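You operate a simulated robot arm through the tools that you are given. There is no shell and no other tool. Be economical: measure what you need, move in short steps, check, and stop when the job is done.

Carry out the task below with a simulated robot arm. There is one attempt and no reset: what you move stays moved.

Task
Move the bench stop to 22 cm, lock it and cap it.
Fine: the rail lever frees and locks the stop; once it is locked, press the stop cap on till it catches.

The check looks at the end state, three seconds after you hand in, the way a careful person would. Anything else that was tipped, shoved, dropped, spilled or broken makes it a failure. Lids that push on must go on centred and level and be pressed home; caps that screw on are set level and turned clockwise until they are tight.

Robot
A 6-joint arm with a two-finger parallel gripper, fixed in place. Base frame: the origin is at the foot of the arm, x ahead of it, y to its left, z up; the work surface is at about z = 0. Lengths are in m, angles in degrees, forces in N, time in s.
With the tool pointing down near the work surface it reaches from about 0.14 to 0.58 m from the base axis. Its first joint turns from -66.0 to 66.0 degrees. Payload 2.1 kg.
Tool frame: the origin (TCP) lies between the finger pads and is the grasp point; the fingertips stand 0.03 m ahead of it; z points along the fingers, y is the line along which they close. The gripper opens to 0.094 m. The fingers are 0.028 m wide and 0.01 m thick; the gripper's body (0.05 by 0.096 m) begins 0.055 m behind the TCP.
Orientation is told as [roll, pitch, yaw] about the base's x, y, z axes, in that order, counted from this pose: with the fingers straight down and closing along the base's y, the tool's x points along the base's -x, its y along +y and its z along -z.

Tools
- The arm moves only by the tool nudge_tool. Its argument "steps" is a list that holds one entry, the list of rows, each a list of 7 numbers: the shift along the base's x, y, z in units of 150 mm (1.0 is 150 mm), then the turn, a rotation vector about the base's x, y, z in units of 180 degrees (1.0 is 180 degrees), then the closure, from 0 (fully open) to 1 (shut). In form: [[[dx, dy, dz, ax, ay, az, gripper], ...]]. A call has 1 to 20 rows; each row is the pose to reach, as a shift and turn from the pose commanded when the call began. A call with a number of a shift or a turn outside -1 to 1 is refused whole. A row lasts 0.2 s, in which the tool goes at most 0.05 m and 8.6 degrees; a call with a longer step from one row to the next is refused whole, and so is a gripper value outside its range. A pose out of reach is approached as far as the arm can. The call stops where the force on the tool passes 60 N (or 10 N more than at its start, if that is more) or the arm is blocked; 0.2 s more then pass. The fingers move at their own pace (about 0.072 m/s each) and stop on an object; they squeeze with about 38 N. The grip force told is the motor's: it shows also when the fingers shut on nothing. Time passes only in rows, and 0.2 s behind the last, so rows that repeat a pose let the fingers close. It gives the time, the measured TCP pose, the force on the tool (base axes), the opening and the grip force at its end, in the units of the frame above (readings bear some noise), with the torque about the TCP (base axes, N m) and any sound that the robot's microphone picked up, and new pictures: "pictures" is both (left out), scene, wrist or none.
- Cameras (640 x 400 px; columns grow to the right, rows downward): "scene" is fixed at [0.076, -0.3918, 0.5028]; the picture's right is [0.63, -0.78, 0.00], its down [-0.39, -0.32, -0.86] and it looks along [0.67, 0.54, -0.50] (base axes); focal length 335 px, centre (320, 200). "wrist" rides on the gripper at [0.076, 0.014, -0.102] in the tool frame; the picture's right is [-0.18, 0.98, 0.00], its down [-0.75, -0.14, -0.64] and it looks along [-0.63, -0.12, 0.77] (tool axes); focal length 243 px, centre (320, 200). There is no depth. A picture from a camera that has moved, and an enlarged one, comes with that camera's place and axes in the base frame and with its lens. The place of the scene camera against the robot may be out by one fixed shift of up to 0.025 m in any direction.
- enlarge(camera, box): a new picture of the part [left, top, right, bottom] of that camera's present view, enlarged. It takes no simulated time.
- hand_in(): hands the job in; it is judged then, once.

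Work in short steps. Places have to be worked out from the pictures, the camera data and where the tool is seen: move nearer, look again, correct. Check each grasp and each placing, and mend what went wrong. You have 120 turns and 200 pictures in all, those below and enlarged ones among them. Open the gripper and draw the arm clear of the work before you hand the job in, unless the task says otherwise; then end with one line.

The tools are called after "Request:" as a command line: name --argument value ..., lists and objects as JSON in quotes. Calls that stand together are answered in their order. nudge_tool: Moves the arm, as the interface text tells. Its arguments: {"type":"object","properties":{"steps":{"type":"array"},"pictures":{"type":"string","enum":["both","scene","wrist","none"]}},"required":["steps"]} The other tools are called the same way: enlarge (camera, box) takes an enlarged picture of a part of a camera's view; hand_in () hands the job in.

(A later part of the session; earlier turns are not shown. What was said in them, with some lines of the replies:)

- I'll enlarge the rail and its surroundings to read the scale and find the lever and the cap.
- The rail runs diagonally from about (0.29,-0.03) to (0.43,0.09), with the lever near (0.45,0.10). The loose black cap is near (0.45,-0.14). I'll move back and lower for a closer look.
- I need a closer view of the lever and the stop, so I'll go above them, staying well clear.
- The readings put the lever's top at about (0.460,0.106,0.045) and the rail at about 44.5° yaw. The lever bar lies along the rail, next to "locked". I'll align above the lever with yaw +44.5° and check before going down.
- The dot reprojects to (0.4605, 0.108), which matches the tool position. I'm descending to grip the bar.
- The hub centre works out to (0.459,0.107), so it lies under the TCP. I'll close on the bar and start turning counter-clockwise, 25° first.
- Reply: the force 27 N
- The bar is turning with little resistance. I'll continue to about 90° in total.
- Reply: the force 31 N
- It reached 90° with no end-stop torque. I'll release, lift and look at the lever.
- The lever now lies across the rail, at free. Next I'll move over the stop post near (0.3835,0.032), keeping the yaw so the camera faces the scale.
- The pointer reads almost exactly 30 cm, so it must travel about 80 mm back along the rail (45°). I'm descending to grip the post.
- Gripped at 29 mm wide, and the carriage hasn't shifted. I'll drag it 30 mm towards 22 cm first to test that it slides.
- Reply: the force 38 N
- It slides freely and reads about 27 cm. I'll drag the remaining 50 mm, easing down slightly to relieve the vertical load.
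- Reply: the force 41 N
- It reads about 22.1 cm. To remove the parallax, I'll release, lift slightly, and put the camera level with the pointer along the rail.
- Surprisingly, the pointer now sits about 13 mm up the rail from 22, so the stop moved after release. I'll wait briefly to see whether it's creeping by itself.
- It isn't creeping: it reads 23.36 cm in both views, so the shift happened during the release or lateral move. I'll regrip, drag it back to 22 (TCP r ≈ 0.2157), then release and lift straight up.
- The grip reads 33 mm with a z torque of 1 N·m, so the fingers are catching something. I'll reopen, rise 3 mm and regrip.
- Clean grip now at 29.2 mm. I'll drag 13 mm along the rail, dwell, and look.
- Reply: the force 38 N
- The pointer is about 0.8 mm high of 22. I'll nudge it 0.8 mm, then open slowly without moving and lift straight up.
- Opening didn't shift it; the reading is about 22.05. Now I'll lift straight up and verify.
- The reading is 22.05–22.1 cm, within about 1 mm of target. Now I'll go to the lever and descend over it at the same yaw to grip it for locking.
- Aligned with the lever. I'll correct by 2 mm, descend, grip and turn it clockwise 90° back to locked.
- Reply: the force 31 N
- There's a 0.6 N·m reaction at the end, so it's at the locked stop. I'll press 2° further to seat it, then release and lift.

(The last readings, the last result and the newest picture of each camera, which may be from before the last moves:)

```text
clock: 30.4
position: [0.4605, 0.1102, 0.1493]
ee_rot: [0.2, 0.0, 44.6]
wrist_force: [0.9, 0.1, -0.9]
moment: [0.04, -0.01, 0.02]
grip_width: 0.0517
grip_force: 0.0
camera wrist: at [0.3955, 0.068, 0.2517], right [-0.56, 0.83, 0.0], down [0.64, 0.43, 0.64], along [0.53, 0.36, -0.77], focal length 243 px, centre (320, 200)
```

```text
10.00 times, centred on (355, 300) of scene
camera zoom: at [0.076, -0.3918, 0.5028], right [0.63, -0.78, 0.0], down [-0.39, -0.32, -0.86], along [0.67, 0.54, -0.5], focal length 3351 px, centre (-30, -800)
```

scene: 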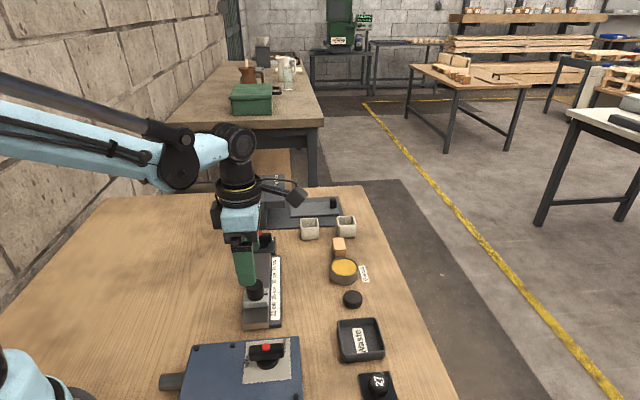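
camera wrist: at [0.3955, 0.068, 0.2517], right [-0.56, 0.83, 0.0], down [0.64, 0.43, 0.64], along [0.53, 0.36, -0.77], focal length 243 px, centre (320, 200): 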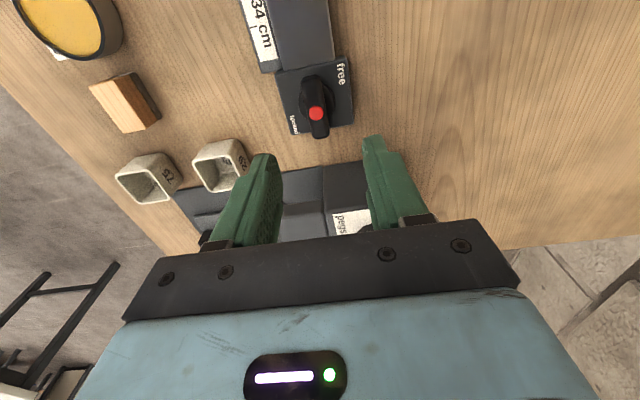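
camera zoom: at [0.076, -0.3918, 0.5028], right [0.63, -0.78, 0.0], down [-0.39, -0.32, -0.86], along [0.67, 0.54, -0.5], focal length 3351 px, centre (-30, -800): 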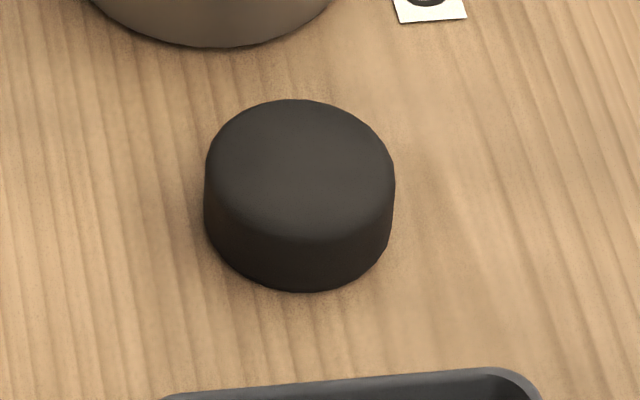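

The lever is back at locked. Now I'll head for the loose cap near (0.45,-0.14), keeping this yaw so the fingers straddle it clear of the jar and tray.

Request:
nudge_tool --steps '[[[-0.02, -0.25, 0, 0, 0, 0, 0.2], [-0.04, -0.5, 0, 0, 0, 0, 0.2], [-0.06, -0.75, 0, 0, 0, 0, 0.2], [-0.08, -1.0, 0, 0, 0, 0, 0.2]]]' --pictures "none"

Request:
nudge_tool --steps '[[[0, -0.25, 0, 0, 0, 0, 0.2], [0, -0.5, 0, 0, 0, 0, 0.2], [0, -0.6, 0, 0, 0, 0, 0.2], [0, -0.6, 0, 0, 0, 0, 0.2]]]' --pictures "both"

```text
clock: 31.4
position: [0.4486, -0.041, 0.147]
ee_rot: [0.1, -0.1, 44.5]
wrist_force: [-0.6, -0.3, 0.1]
moment: [0.02, -0.03, -0.02]
grip_width: 0.075
grip_force: 0.0
```

```text
clock: 32.4
position: [0.4468, -0.1337, 0.1496]
ee_rot: [0.0, 0.0, 44.5]
wrist_force: [1.4, -0.1, 0.9]
moment: [-0.02, 0.01, -0.02]
grip_width: 0.075
grip_force: 0.1
camera wrist: at [0.383, -0.1758, 0.252], right [-0.56, 0.83, 0.0], down [0.64, 0.43, 0.64], along [0.53, 0.36, -0.77], focal length 243 px, centre (320, 200)
```

scene: 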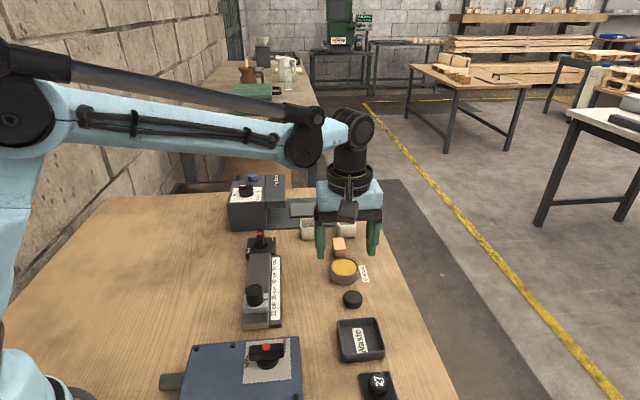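
wrist: 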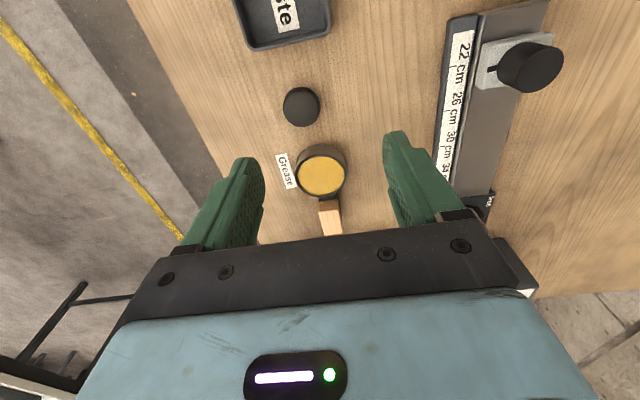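

Request:
enlarge --camera "wrist" --box '[250, 60, 350, 150]'

Request:
enlarge --camera "wrist" --box '[420, 0, 580, 100]'

```text
4.44 times, centred on (300, 105) of wrist
camera zoom: at [0.383, -0.1758, 0.252], right [-0.56, 0.83, 0.0], down [0.64, 0.43, 0.64], along [0.53, 0.36, -0.77], focal length 1078 px, centre (409, 622)
```

zoom: 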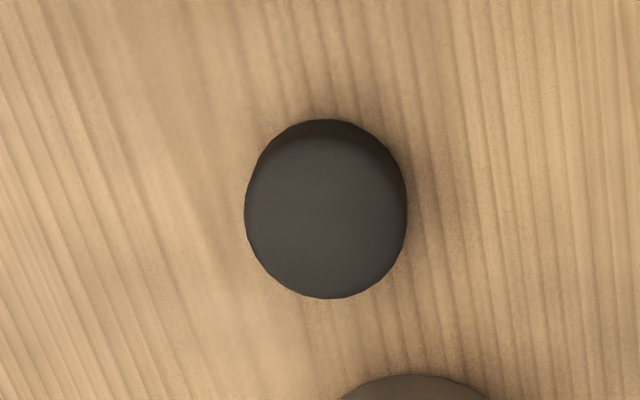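

```text
4.00 times, centred on (500, 50) of wrist
camera zoom: at [0.383, -0.1758, 0.252], right [-0.56, 0.83, 0.0], down [0.64, 0.43, 0.64], along [0.53, 0.36, -0.77], focal length 970 px, centre (-400, 800)
```

zoom: 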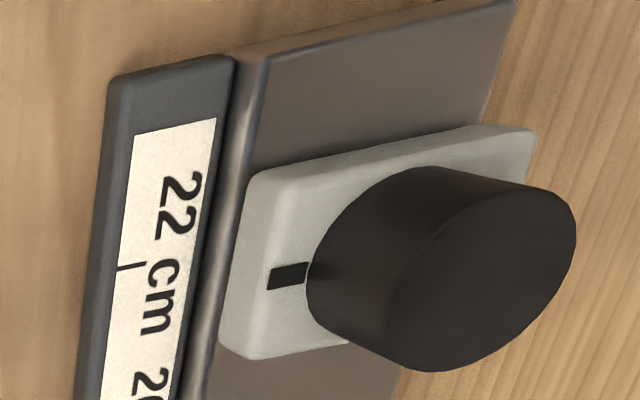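

The stop still reads about 22.05. The cap is near (0.461,-0.1445) and about 35 mm across. I'll move over it and down part way.

Request:
nudge_tool --steps '[[[0.05, -0.04, -0.1, 0, 0, 0, 0.2], [0.095, -0.072, -0.25, 0, 0, 0, 0.2], [0.095, -0.072, -0.4, 0, 0, 0, 0.3], [0.095, -0.072, -0.5, 0, 0, 0, 0.3], [0.095, -0.072, -0.5, 0, 0, 0, 0.3]]]' --pictures "wrist"

Request:
enlarge --camera "wrist" --box '[220, 80, 420, 220]'

```text
clock: 33.6
position: [0.4617, -0.1428, 0.0735]
ee_rot: [0.1, 0.1, 44.5]
wrist_force: [-0.4, -0.8, -0.3]
moment: [0.02, 0.0, 0.0]
grip_width: 0.0656
grip_force: 0.2
camera wrist: at [0.398, -0.1848, 0.1771], right [-0.56, 0.83, 0.0], down [0.64, 0.43, 0.64], along [0.53, 0.36, -0.77], focal length 243 px, centre (320, 200)
```

wrist: 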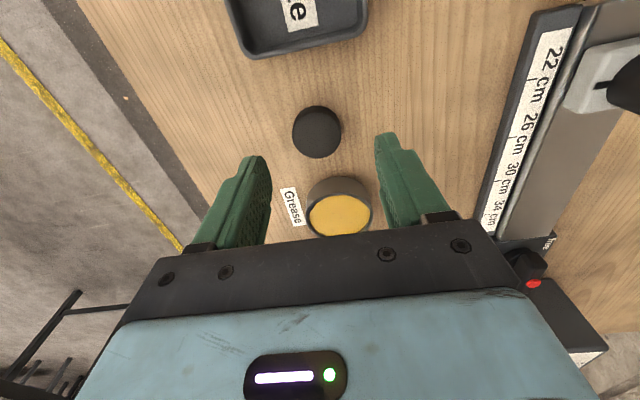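

```text
2.86 times, centred on (320, 150) of wrist
camera zoom: at [0.398, -0.1848, 0.1771], right [-0.56, 0.83, 0.0], down [0.64, 0.43, 0.64], along [0.53, 0.36, -0.77], focal length 693 px, centre (320, 343)
```

zoom: 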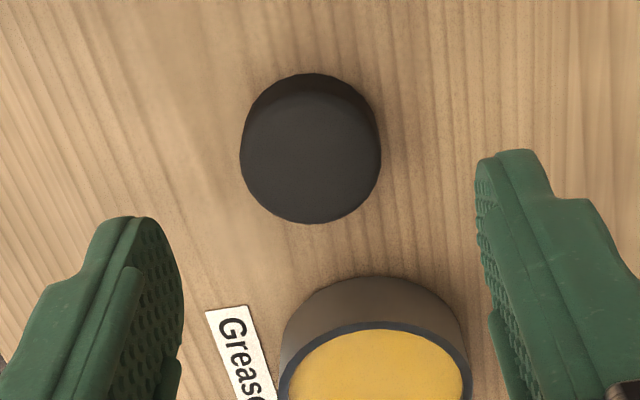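

The cap is centred near (0.462,-0.1445) and about 12 mm high. I'll descend until the fingertips are about 4 mm above the table, then grip.

Request:
nudge_tool --steps '[[[0.003, -0.01, -0.1, 0, 0, 0, 0.35], [0.003, -0.01, -0.2, 0, 0, 0, 0.35], [0.003, -0.01, -0.263, 0, 0, 0, 0.35], [0.003, -0.01, -0.263, 0, 0, 0, 0.35], [0.003, -0.01, -0.263, 0, 0, 0, 0.8], [0.003, -0.01, -0.263, 0, 0, 0, 0.8], [0.003, -0.01, -0.263, 0, 0, 0, 0.8]]]' --pictures "both"

Request:
enlarge --camera "wrist" --box '[240, 100, 400, 220]'

Request:
enlarge --camera "scene" --box '[310, 250, 400, 320]'

```text
clock: 35.2
position: [0.4633, -0.1437, 0.0357]
ee_rot: [0.1, 0.0, 44.5]
wrist_force: [-0.1, -0.2, -0.9]
moment: [0.04, 0.0, -0.02]
grip_width: 0.0314
grip_force: 38.0
camera wrist: at [0.3994, -0.1859, 0.1376], right [-0.56, 0.83, 0.0], down [0.64, 0.43, 0.64], along [0.53, 0.36, -0.77], focal length 243 px, centre (320, 200)
```

scene: 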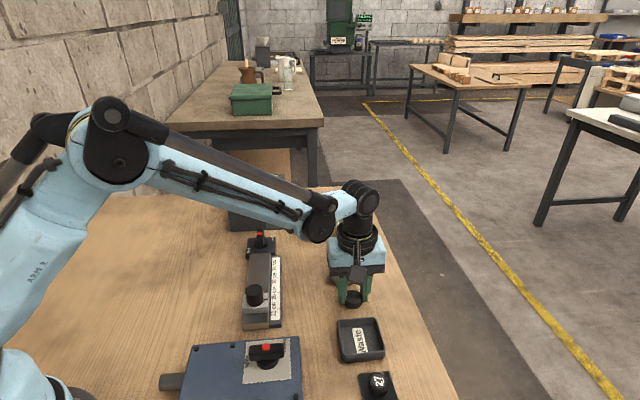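
wrist: 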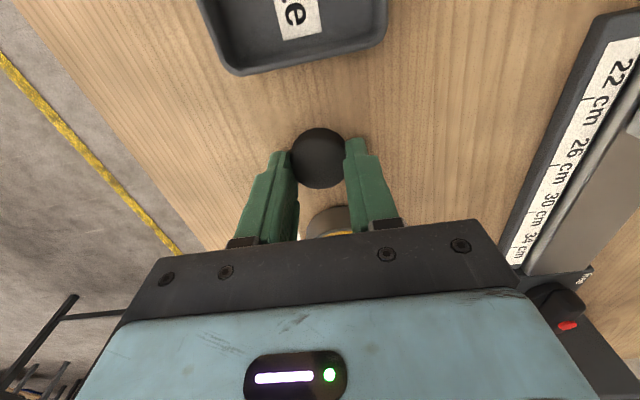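

```text
3.33 times, centred on (320, 160) of wrist
camera zoom: at [0.3994, -0.1859, 0.1376], right [-0.56, 0.83, 0.0], down [0.64, 0.43, 0.64], along [0.53, 0.36, -0.77], focal length 809 px, centre (320, 333)
```

zoom: 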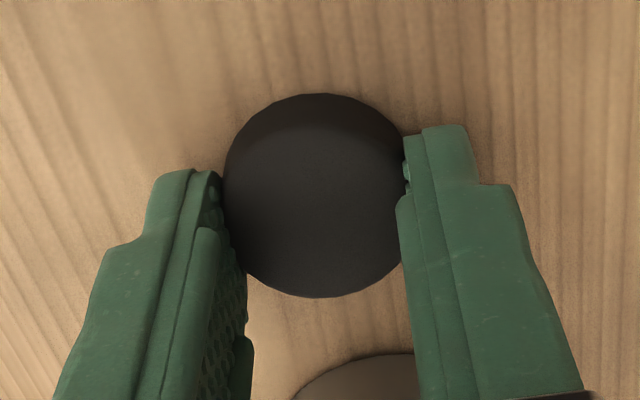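

```text
5.71 times, centred on (355, 285) of scene
camera zoom: at [0.076, -0.3918, 0.5028], right [0.63, -0.78, 0.0], down [-0.39, -0.32, -0.86], along [0.67, 0.54, -0.5], focal length 1915 px, centre (120, -286)
```

zoom: 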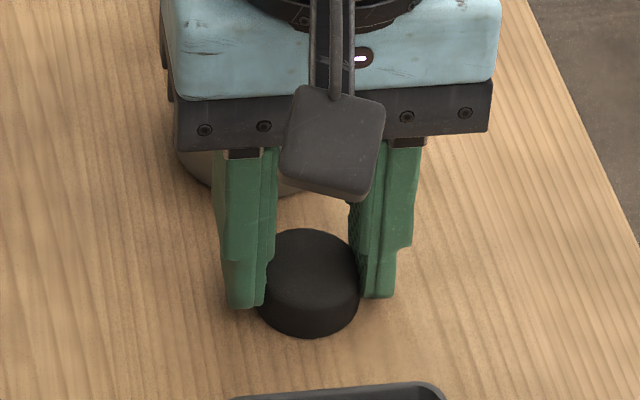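

The cap is gripped, but its centre sits about 4 mm towards -r from the TCP, and the width reads 31.4 mm instead of about 35. I'll reopen, shift, and regrip centred.

Request:
nudge_tool --steps '[[[0, 0, 0, 0, 0, 0, 0.5], [0, 0, 0, 0, 0, 0, 0.4], [-0.024, -0.024, 0, 0, 0, 0, 0.4], [-0.024, -0.024, 0, 0, 0, 0, 0.4], [-0.024, -0.024, 0, 0, 0, 0, 0.8], [-0.024, -0.024, 0, 0, 0, 0, 0.8], [-0.024, -0.024, 0, 0, 0, 0, 0.8]]]' --pictures "wrist"

Request:
enlarge --camera "wrist" --box '[240, 100, 400, 220]'

Request:
enlarge --camera "scene" --box '[310, 250, 400, 320]'

```text
clock: 36.8
position: [0.4599, -0.1475, 0.0338]
ee_rot: [0.2, 0.0, 44.6]
wrist_force: [1.0, 0.6, 1.2]
moment: [-0.02, 0.0, 0.01]
grip_width: 0.0314
grip_force: 37.5
camera wrist: at [0.3957, -0.1891, 0.1374], right [-0.56, 0.83, 0.0], down [0.64, 0.43, 0.64], along [0.53, 0.36, -0.77], focal length 243 px, centre (320, 200)
```

wrist: 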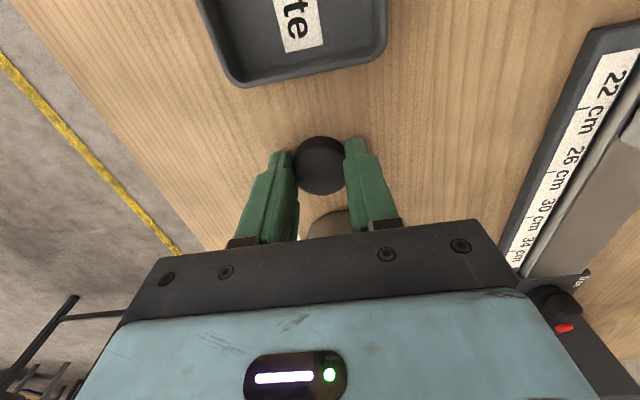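

```text
3.33 times, centred on (320, 160) of wrist
camera zoom: at [0.3957, -0.1891, 0.1374], right [-0.56, 0.83, 0.0], down [0.64, 0.43, 0.64], along [0.53, 0.36, -0.77], focal length 809 px, centre (320, 333)
```

zoom: 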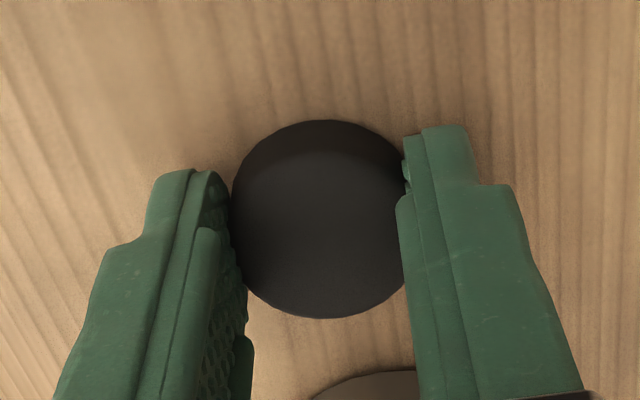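

```text
5.71 times, centred on (355, 285) of scene
camera zoom: at [0.076, -0.3918, 0.5028], right [0.63, -0.78, 0.0], down [-0.39, -0.32, -0.86], along [0.67, 0.54, -0.5], focal length 1915 px, centre (120, -286)
```

zoom: 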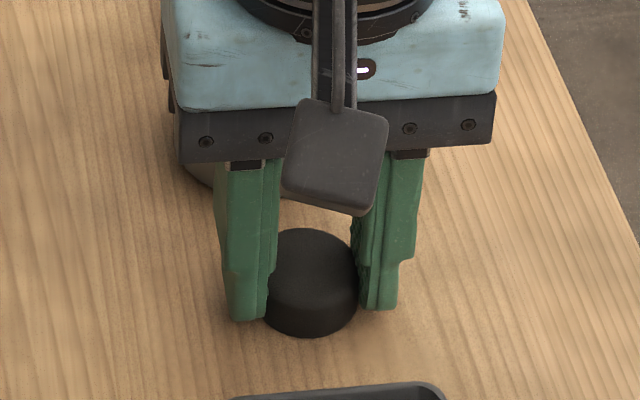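

The width is again 31.4 mm, so that's the cap's true diameter, but its offset along r is uncertain by about 2 mm. I'll carry it 6 cm to open table, set it down, and regrip at 90° so it's centred both ways.

Request:
nudge_tool --steps '[[[0, 0, 0.1, 0, 0, 0, 0.8], [-0.1, 0.1, 0.15, 0, 0, 0, 0.8], [-0.2, 0.2, 0.15, 0, 0, 0, 0.8], [-0.28, 0.28, 0.15, 0, 0, 0, 0.8], [-0.28, 0.28, 0.15, 0, 0, 0, 0.8], [-0.28, 0.28, 0.07, 0, 0, 0, 0.8], [-0.28, 0.28, 0.01, 0, 0, 0, 0.8], [-0.28, 0.28, 0.006, 0, 0, 0, 0.8]]]' --pictures "both"

```text
clock: 38.6
position: [0.4189, -0.1066, 0.0375]
ee_rot: [0.1, 0.1, 44.5]
wrist_force: [-0.2, -0.3, 0.4]
moment: [0.05, 0.02, 0.01]
grip_width: 0.0313
grip_force: 37.8
camera wrist: at [0.3537, -0.1477, 0.139], right [-0.56, 0.83, 0.0], down [0.64, 0.43, 0.64], along [0.53, 0.36, -0.77], focal length 243 px, centre (320, 200)
```

scene: 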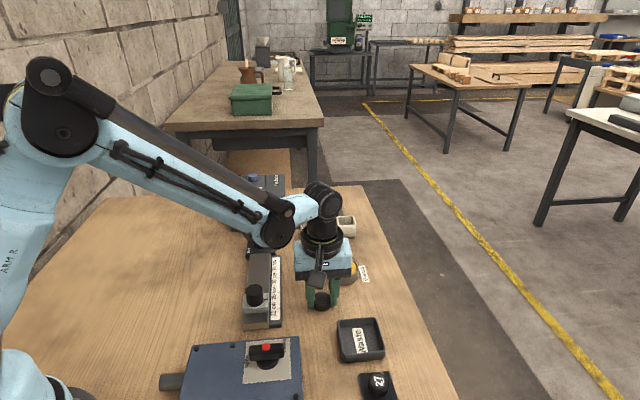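
wrist: 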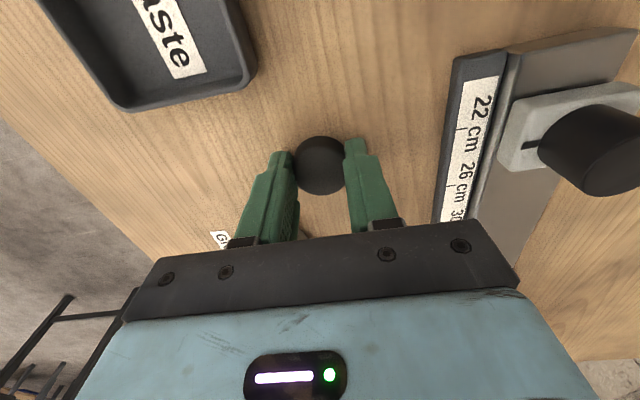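

The cap is just above the surface. I'll lower 3 mm to touch, release, then turn +90° in place with the fingers open around it.

Request:
nudge_tool --steps '[[[0, 0, -0.01, 0, 0, 0, 0.8], [0, 0, -0.02, 0, 0, 0, 0.8], [0, 0, -0.02, 0, 0, 0, 0.7], [0, 0, -0.02, 0, 0, 0, 0.5], [0, 0, -0.02, 0, 0, 0, 0.35], [0, 0, -0.01, 0, 0, 0.042, 0.35], [0, 0, -0.01, 0, 0, 0.084, 0.35], [0, 0, -0.01, 0, 0, 0.126, 0.35], [0, 0, -0.01, 0, 0, 0.168, 0.35], [0, 0, -0.01, 0, 0, 0.21, 0.35], [0, 0, -0.01, 0, 0, 0.252, 0.35], [0, 0, -0.01, 0, 0, 0.294, 0.35], [0, 0, -0.01, 0, 0, 0.336, 0.35], [0, 0, -0.01, 0, 0, 0.378, 0.35], [0, 0, -0.01, 0, 0, 0.42, 0.35], [0, 0, -0.01, 0, 0, 0.462, 0.35], [0, 0, -0.01, 0, 0, 0.5, 0.35], [0, 0, -0.01, 0, 0, 0.5, 0.35]]]' --pictures "both"

```text
clock: 42.4
position: [0.4186, -0.1053, 0.0341]
ee_rot: [0.2, 0.0, 134.6]
wrist_force: [0.0, 0.4, -0.1]
moment: [-0.02, -0.04, -0.02]
grip_width: 0.0611
grip_force: 0.0
camera wrist: at [0.4615, -0.1687, 0.1369], right [-0.83, -0.56, 0.0], down [-0.43, 0.64, 0.64], along [-0.36, 0.53, -0.77], focal length 243 px, centre (320, 200)
```

scene: 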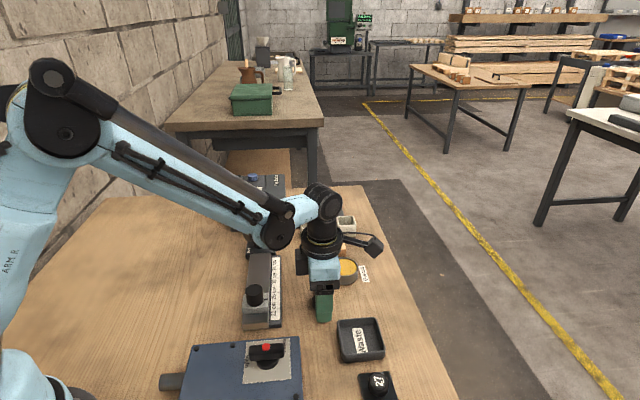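
wrist: 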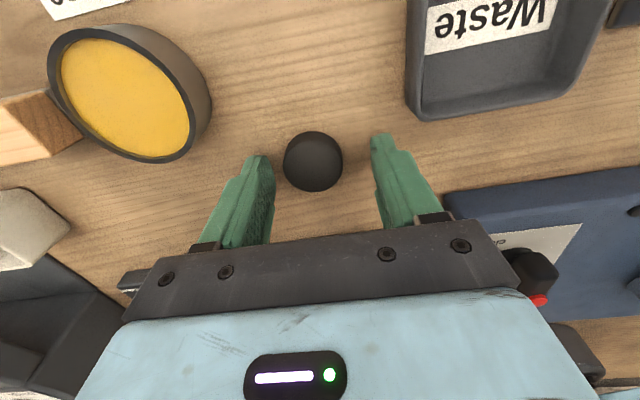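

Cap is intact and upright. I'll close on it to centre it along r, then lift and inspect.

Request:
nudge_tool --steps '[[[0, 0, 0.012, 0, 0, 0, 0.5], [0, 0, 0.012, 0, 0, 0, 0.65], [0, 0, 0.012, 0, 0, 0, 0.8], [0, 0, 0.012, 0, 0, 0, 0.8], [0, 0, 0.012, 0, 0, 0, 0.8], [0, 0, 0.2, 0, 0, 0, 0.8], [0, 0, 0.45, 0, 0, 0, 0.8], [0, 0, 0.45, 0, 0, 0, 0.8]]]' --pictures "both"

Request:
enlarge --camera "wrist" --box '[240, 100, 400, 220]'

Request:
enlarge --camera "scene" --box '[290, 230, 380, 300]'

```text
clock: 44.2
position: [0.418, -0.1043, 0.1023]
ee_rot: [0.1, 0.0, 134.6]
wrist_force: [0.5, -0.2, 0.2]
moment: [0.02, -0.01, 0.05]
grip_width: 0.0314
grip_force: 38.2
camera wrist: at [0.4612, -0.1677, 0.2054], right [-0.83, -0.56, 0.0], down [-0.43, 0.64, 0.64], along [-0.36, 0.53, -0.77], focal length 243 px, centre (320, 200)
```

scene: 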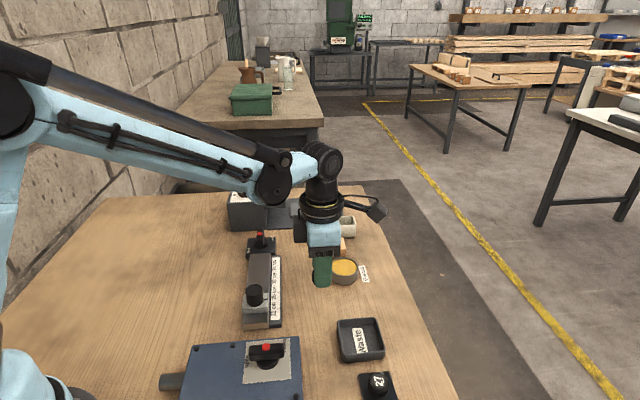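
wrist: 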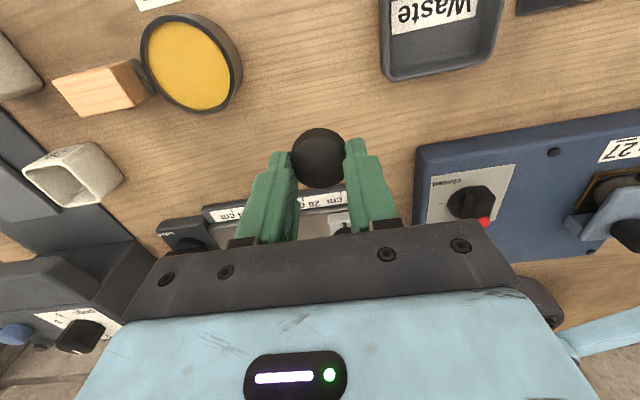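

```text
3.33 times, centred on (320, 160) of wrist
camera zoom: at [0.4612, -0.1677, 0.2054], right [-0.83, -0.56, 0.0], down [-0.43, 0.64, 0.64], along [-0.36, 0.53, -0.77], focal length 809 px, centre (320, 333)
```

zoom: 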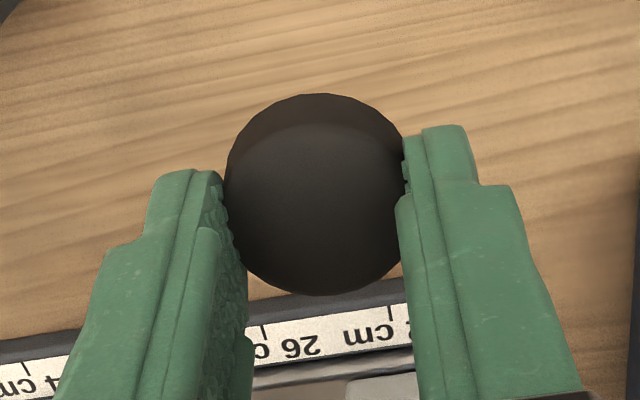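

```text
5.71 times, centred on (335, 265) of scene
camera zoom: at [0.076, -0.3918, 0.5028], right [0.63, -0.78, 0.0], down [-0.39, -0.32, -0.86], along [0.67, 0.54, -0.5], focal length 1915 px, centre (234, -171)
```

zoom: 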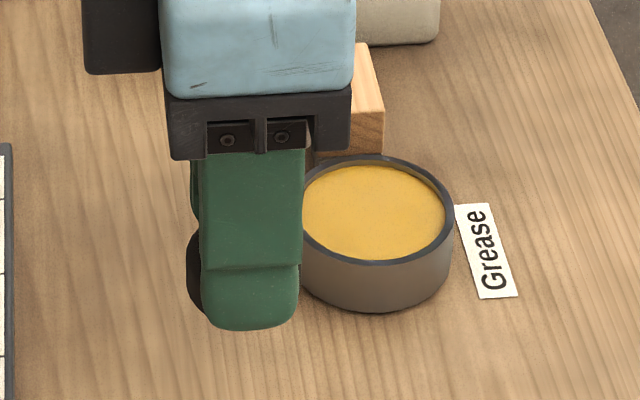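

The cap is held level and centred. Before placing it I want the post's exact axis, so I'll move the wrist camera almost vertically above the post.

Request:
nudge_tool --steps '[[[0, 0, 0.2, 0, 0, 0, 0.8], [-0.2, 0.2, 0.2, 0, 0, 0, 0.8], [-0.4, 0.4, 0.2, 0, 0, 0, 0.8], [-0.6, 0.62, 0.2, 0, 0, 0, 0.8], [-0.8, 0.82, 0.2, 0, 0, 0, 0.8], [-0.844, 0.906, 0.2, 0, 0, 0, 0.8], [-0.844, 0.906, 0.2, 0, 0, 0, 0.8]]]' --pictures "wrist"

Request:
enlarge --camera "wrist" --box '[260, 0, 380, 80]'

```text
clock: 45.8
position: [0.2925, 0.0314, 0.1317]
ee_rot: [0.2, 0.0, 134.5]
wrist_force: [0.7, 0.8, 0.0]
moment: [0.02, 0.02, 0.0]
grip_width: 0.0313
grip_force: 37.6
camera wrist: at [0.3348, -0.0312, 0.2339], right [-0.83, -0.56, 0.0], down [-0.43, 0.64, 0.64], along [-0.36, 0.53, -0.77], focal length 243 px, centre (320, 200)
```

wrist: 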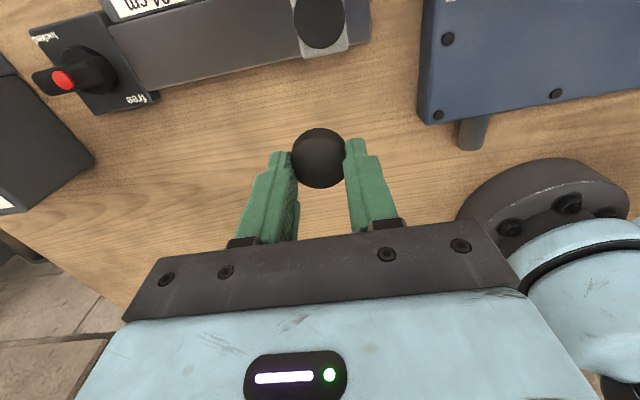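

```text
5.00 times, centred on (320, 40) of wrist
camera zoom: at [0.3348, -0.0312, 0.2339], right [-0.83, -0.56, 0.0], down [-0.43, 0.64, 0.64], along [-0.36, 0.53, -0.77], focal length 1213 px, centre (320, 1000)
```

zoom: 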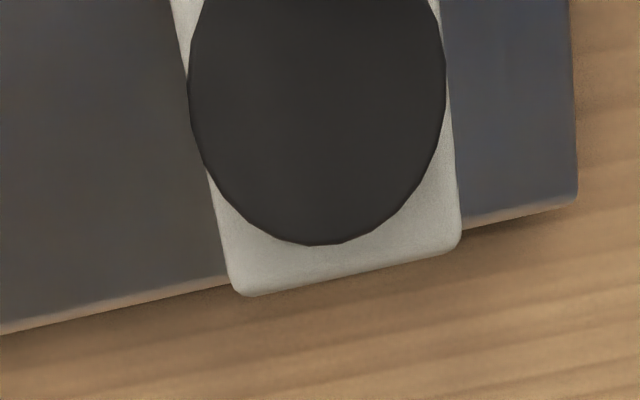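

The post axis is at about (0.330,-0.0235) and its top at z≈0.06. I'll move the cap over it, first to a hover a few mm above.

Request:
nudge_tool --steps '[[[0.1, -0.15, 0, 0, 0, 0, 0.8], [0.2, -0.3, 0, 0, 0, 0, 0.8], [0.249, -0.365, 0, 0, 0, 0, 0.8], [0.249, -0.365, -0.1, 0, 0, 0, 0.8], [0.249, -0.365, -0.18, 0, 0, 0, 0.8], [0.249, -0.365, -0.18, 0, 0, 0, 0.8]]]' --pictures "both"

Request:
enlarge --camera "wrist" --box '[240, 100, 400, 220]'

Request:
enlarge --camera "scene" --box '[220, 250, 310, 330]'

```text
clock: 47.2
position: [0.3277, -0.0226, 0.1056]
ee_rot: [0.1, 0.0, 134.5]
wrist_force: [-0.3, -0.5, 0.2]
moment: [0.0, 0.0, 0.01]
grip_width: 0.0313
grip_force: 37.4
camera wrist: at [0.3713, -0.0857, 0.2073], right [-0.83, -0.56, 0.0], down [-0.43, 0.64, 0.64], along [-0.36, 0.53, -0.77], focal length 243 px, centre (320, 200)
```

scene: 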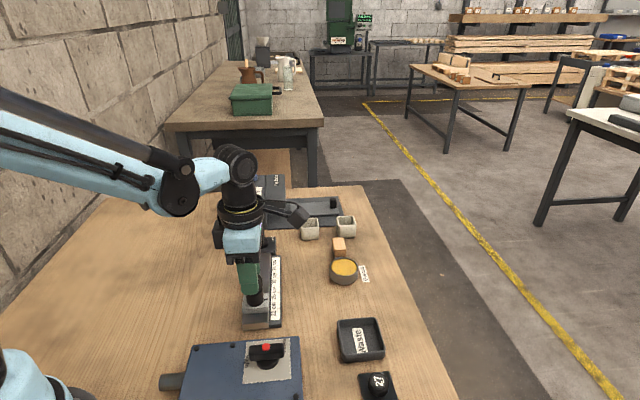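
wrist: 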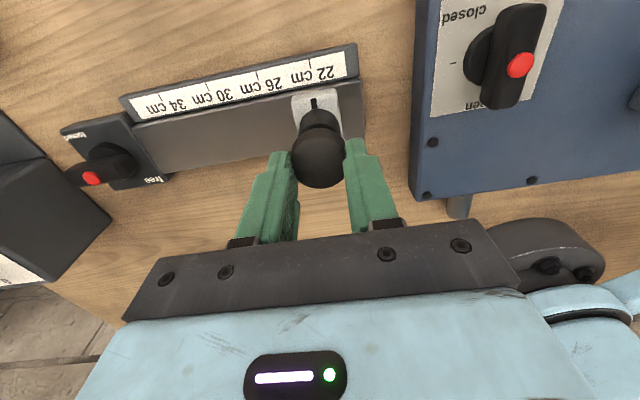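

```text
3.33 times, centred on (320, 160) of wrist
camera zoom: at [0.3713, -0.0857, 0.2073], right [-0.83, -0.56, 0.0], down [-0.43, 0.64, 0.64], along [-0.36, 0.53, -0.77], focal length 809 px, centre (320, 333)
```

zoom: 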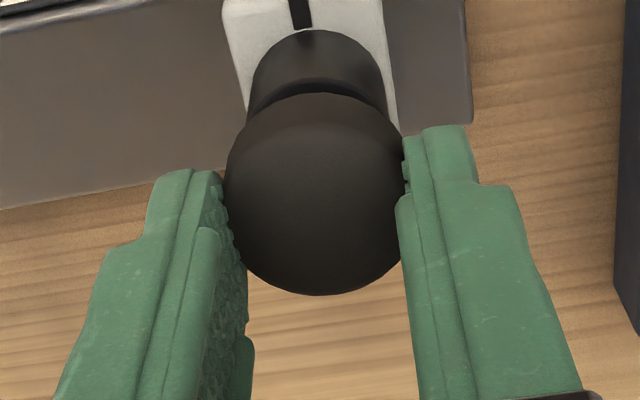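

```text
5.00 times, centred on (265, 290) of scene
camera zoom: at [0.076, -0.3918, 0.5028], right [0.63, -0.78, 0.0], down [-0.39, -0.32, -0.86], along [0.67, 0.54, -0.5], focal length 1676 px, centre (595, -250)
```

zoom: 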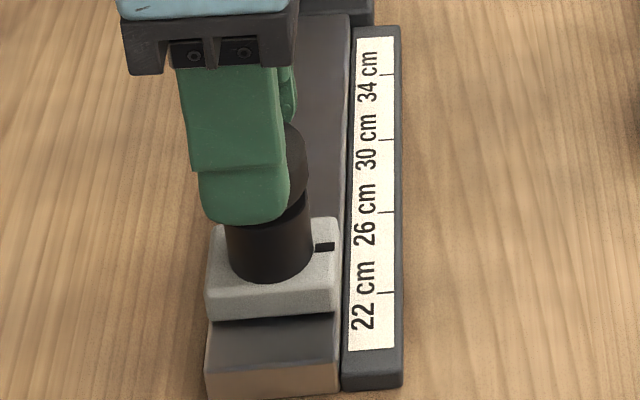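

Both views show cap and post coaxial to within about 0.5 mm. I'll lower slowly until the cap engages, watching the force.

Request:
nudge_tool --steps '[[[-0.002, -0.002, -0.02, 0, 0, 0, 0.8], [-0.002, -0.002, -0.04, 0, 0, 0, 0.8], [-0.002, -0.002, -0.05, 0, 0, 0, 0.8], [-0.002, -0.002, -0.06, 0, 0, 0, 0.8], [-0.002, -0.002, -0.07, 0, 0, 0, 0.8], [-0.002, -0.002, -0.08, 0, 0, 0, 0.8]]]' --pictures "both"

Request:
enlarge --camera "scene" --box '[220, 250, 310, 330]'

```text
clock: 48.6
position: [0.3282, -0.0244, 0.0924]
ee_rot: [0.0, 0.1, 134.5]
wrist_force: [5.0, -4.5, 30.8]
moment: [0.02, -0.24, -0.01]
grip_width: 0.0319
grip_force: 37.6
heard: snap
camera wrist: at [0.3719, -0.0869, 0.1958], right [-0.83, -0.56, 0.0], down [-0.43, 0.64, 0.64], along [-0.36, 0.53, -0.77], focal length 243 px, centre (320, 200)
```

scene: 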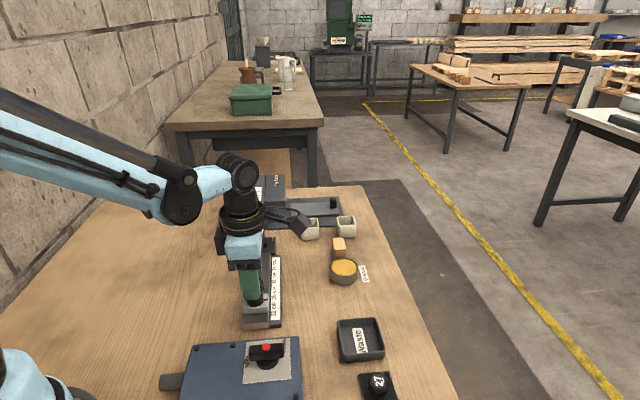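
wrist: 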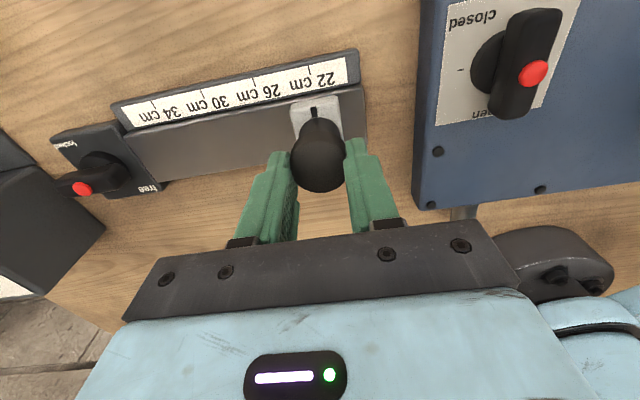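

```text
5.00 times, centred on (265, 290) of scene
camera zoom: at [0.0759, -0.3918, 0.5029], right [0.63, -0.78, 0.0], down [-0.39, -0.32, -0.86], along [0.67, 0.54, -0.5], focal length 1676 px, centre (595, -250)
```

zoom: 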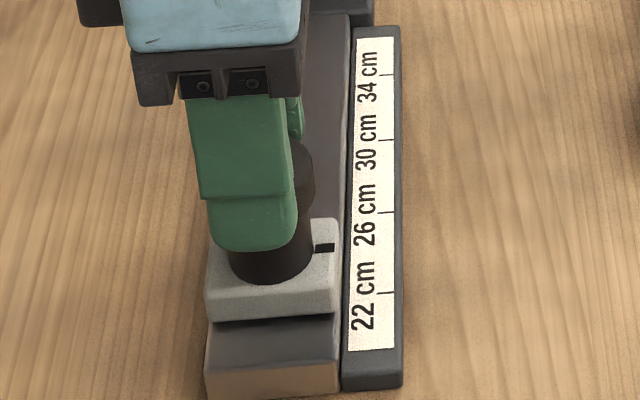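

A snap was heard at about 31 N. I'll release, lift straight up well clear, and check the seating.

Request:
nudge_tool --steps '[[[0, 0, 0, 0, 0, 0, 0.65], [0, 0, 0, 0, 0, 0, 0.45], [0, 0, 0, 0, 0, 0, 0.35], [0, 0, 0.15, 0, 0, 0, 0.35], [0, 0, 0.35, 0, 0, 0, 0.35], [0, 0, 0.5, 0, 0, 0, 0.35], [0, 0, 0.5, 0, 0, 0, 0.35]]]' --pictures "both"

Request:
enlarge --camera "wrist" --box '[250, 20, 390, 120]'

Request:
enlarge --camera "scene" --box '[220, 250, 310, 330]'

```text
clock: 50.2
position: [0.3274, -0.0246, 0.1682]
ee_rot: [0.1, 0.0, 134.5]
wrist_force: [0.0, -0.3, -1.2]
moment: [0.01, 0.0, 0.01]
grip_width: 0.0613
grip_force: 0.0
camera wrist: at [0.3714, -0.0874, 0.2698], right [-0.83, -0.56, 0.0], down [-0.43, 0.64, 0.64], along [-0.36, 0.53, -0.77], focal length 243 px, centre (320, 200)
```

scene: 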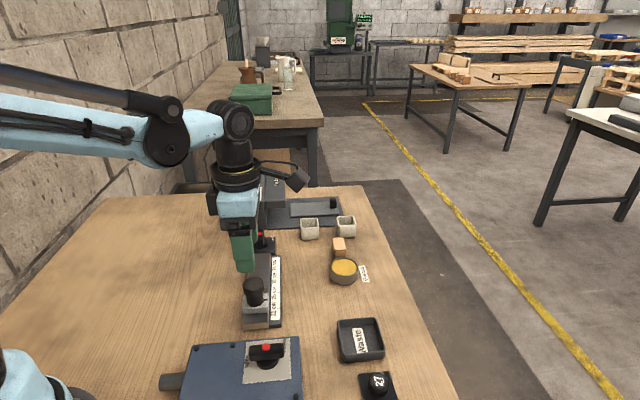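
wrist: 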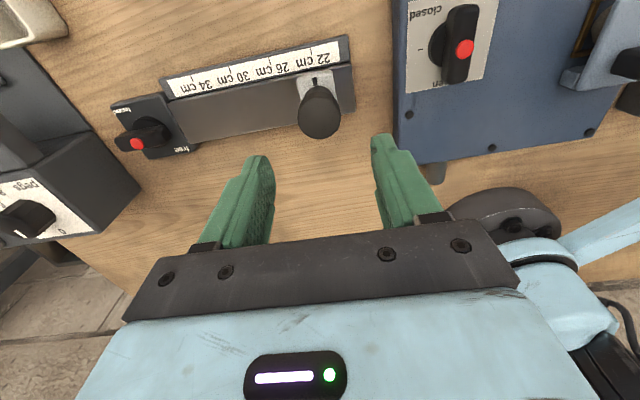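

```text
4.00 times, centred on (320, 70) of wrist
camera zoom: at [0.3714, -0.0874, 0.2698], right [-0.83, -0.56, 0.0], down [-0.43, 0.64, 0.64], along [-0.36, 0.53, -0.77], focal length 970 px, centre (320, 720)
```

zoom: 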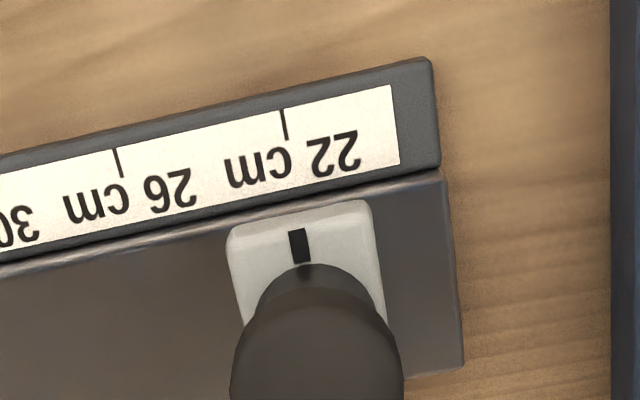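

```text
5.00 times, centred on (265, 290) of scene
camera zoom: at [0.076, -0.3918, 0.5028], right [0.63, -0.78, 0.0], down [-0.39, -0.32, -0.86], along [0.67, 0.54, -0.5], focal length 1676 px, centre (595, -250)
```

zoom: 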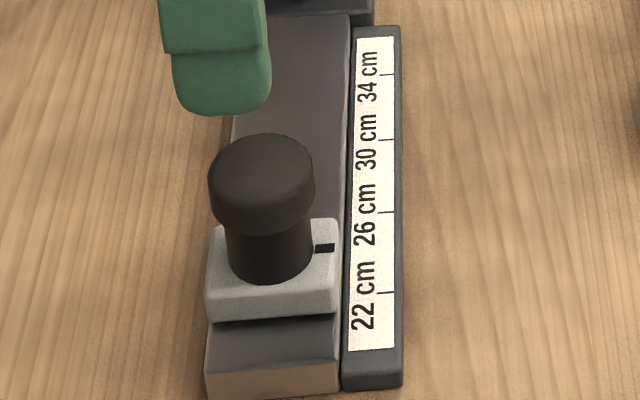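

The cap sits level and centred. To be sure it's home, I'll press its top with closed fingers in small steps; the force limit protects it.

Request:
nudge_tool --steps '[[[0, 0, 0, 0, 0, 0, 1.0], [0, 0, 0, 0, 0, 0, 1.0], [0, 0, -0.1, 0, 0, 0, 1.0], [0, 0, -0.25, 0, 0, 0, 1.0], [0, 0, -0.36, 0, 0, 0, 1.0], [0, 0, -0.38, 0, 0, 0, 1.0], [0, 0, -0.4, 0, 0, 0, 1.0], [0, 0, -0.41, 0, 0, 0, 1.0], [0, 0, -0.42, 0, 0, 0, 1.0], [0, 0, -0.43, 0, 0, 0, 1.0]]]' --pictures "none"

```text
clock: 52.1
position: [0.3287, -0.0258, 0.1068]
ee_rot: [0.1, -0.1, 134.5]
wrist_force: [-1.9, 1.0, 19.5]
moment: [0.03, 0.01, 0.01]
grip_width: 0.0
grip_force: 33.1
stopped in row 9: the force on the tool passed its limit at 72 N (the readings are from after the stop); the commanded pose is now the measured one
```

The push reached 72 N with no further travel or sound, so the cap is home. I'll lift away and do a final check.

Request:
nudge_tool --steps '[[[0, 0, 0.15, 0, 0, 0, 1.0], [0, 0, 0.4, 0, 0, 0, 0.8], [0, 0, 0.65, 0, 0, 0, 0.5], [0, 0.2, 0.8, 0, 0, 0, 0.2], [0, 0.45, 0.8, 0, 0, 0, 0], [0, 0.7, 0.8, 0, 0, 0, 0], [0, 0.7, 0.8, 0, 0, 0, 0]]]' --pictures "both"

Request:
enlarge --camera "scene" --box '[220, 220, 320, 330]'

```text
clock: 53.7
position: [0.3276, 0.0825, 0.2262]
ee_rot: [0.1, -0.3, 134.5]
wrist_force: [0.1, 1.1, 0.7]
moment: [-0.03, 0.02, 0.01]
grip_width: 0.0937
grip_force: 0.0
camera wrist: at [0.371, 0.0185, 0.3281], right [-0.83, -0.56, 0.0], down [-0.43, 0.64, 0.64], along [-0.36, 0.53, -0.77], focal length 243 px, centre (320, 200)
```

scene: 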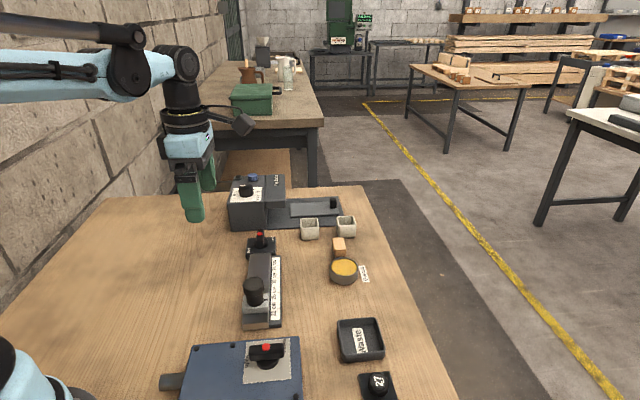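
wrist: 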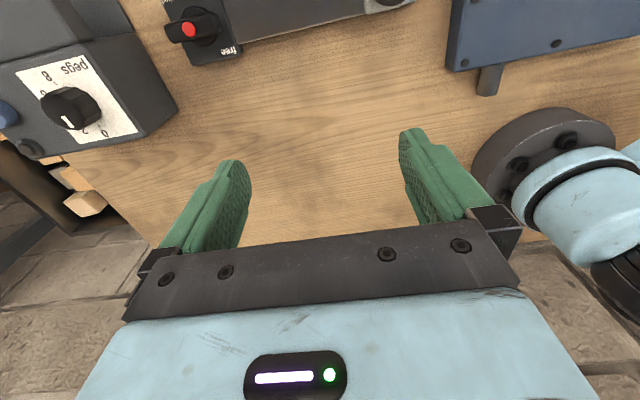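

```text
3.64 times, centred on (270, 275) of scene
camera zoom: at [0.076, -0.3918, 0.5028], right [0.63, -0.78, 0.0], down [-0.39, -0.32, -0.86], along [0.67, 0.54, -0.5], focal length 1219 px, centre (502, -73)
```

zoom: 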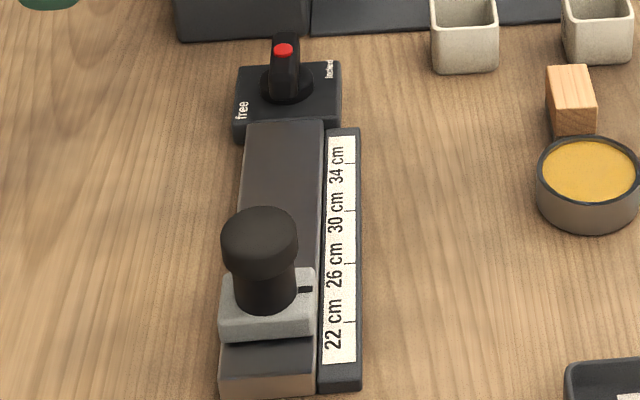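

The stop reads 22.0 cm to within about 0.5 mm, and the lever is back at "locked". The cap is level and snapped on, nothing else was disturbed, and the arm is clear. I'm handing in.

Request:
hand_in

```text
The job is handed in.
```

The bench stop is at 22 cm to within about 1 mm, the lever is turned back to "locked", and the cap is snapped on level and home; I didn't push-test the lock itself.
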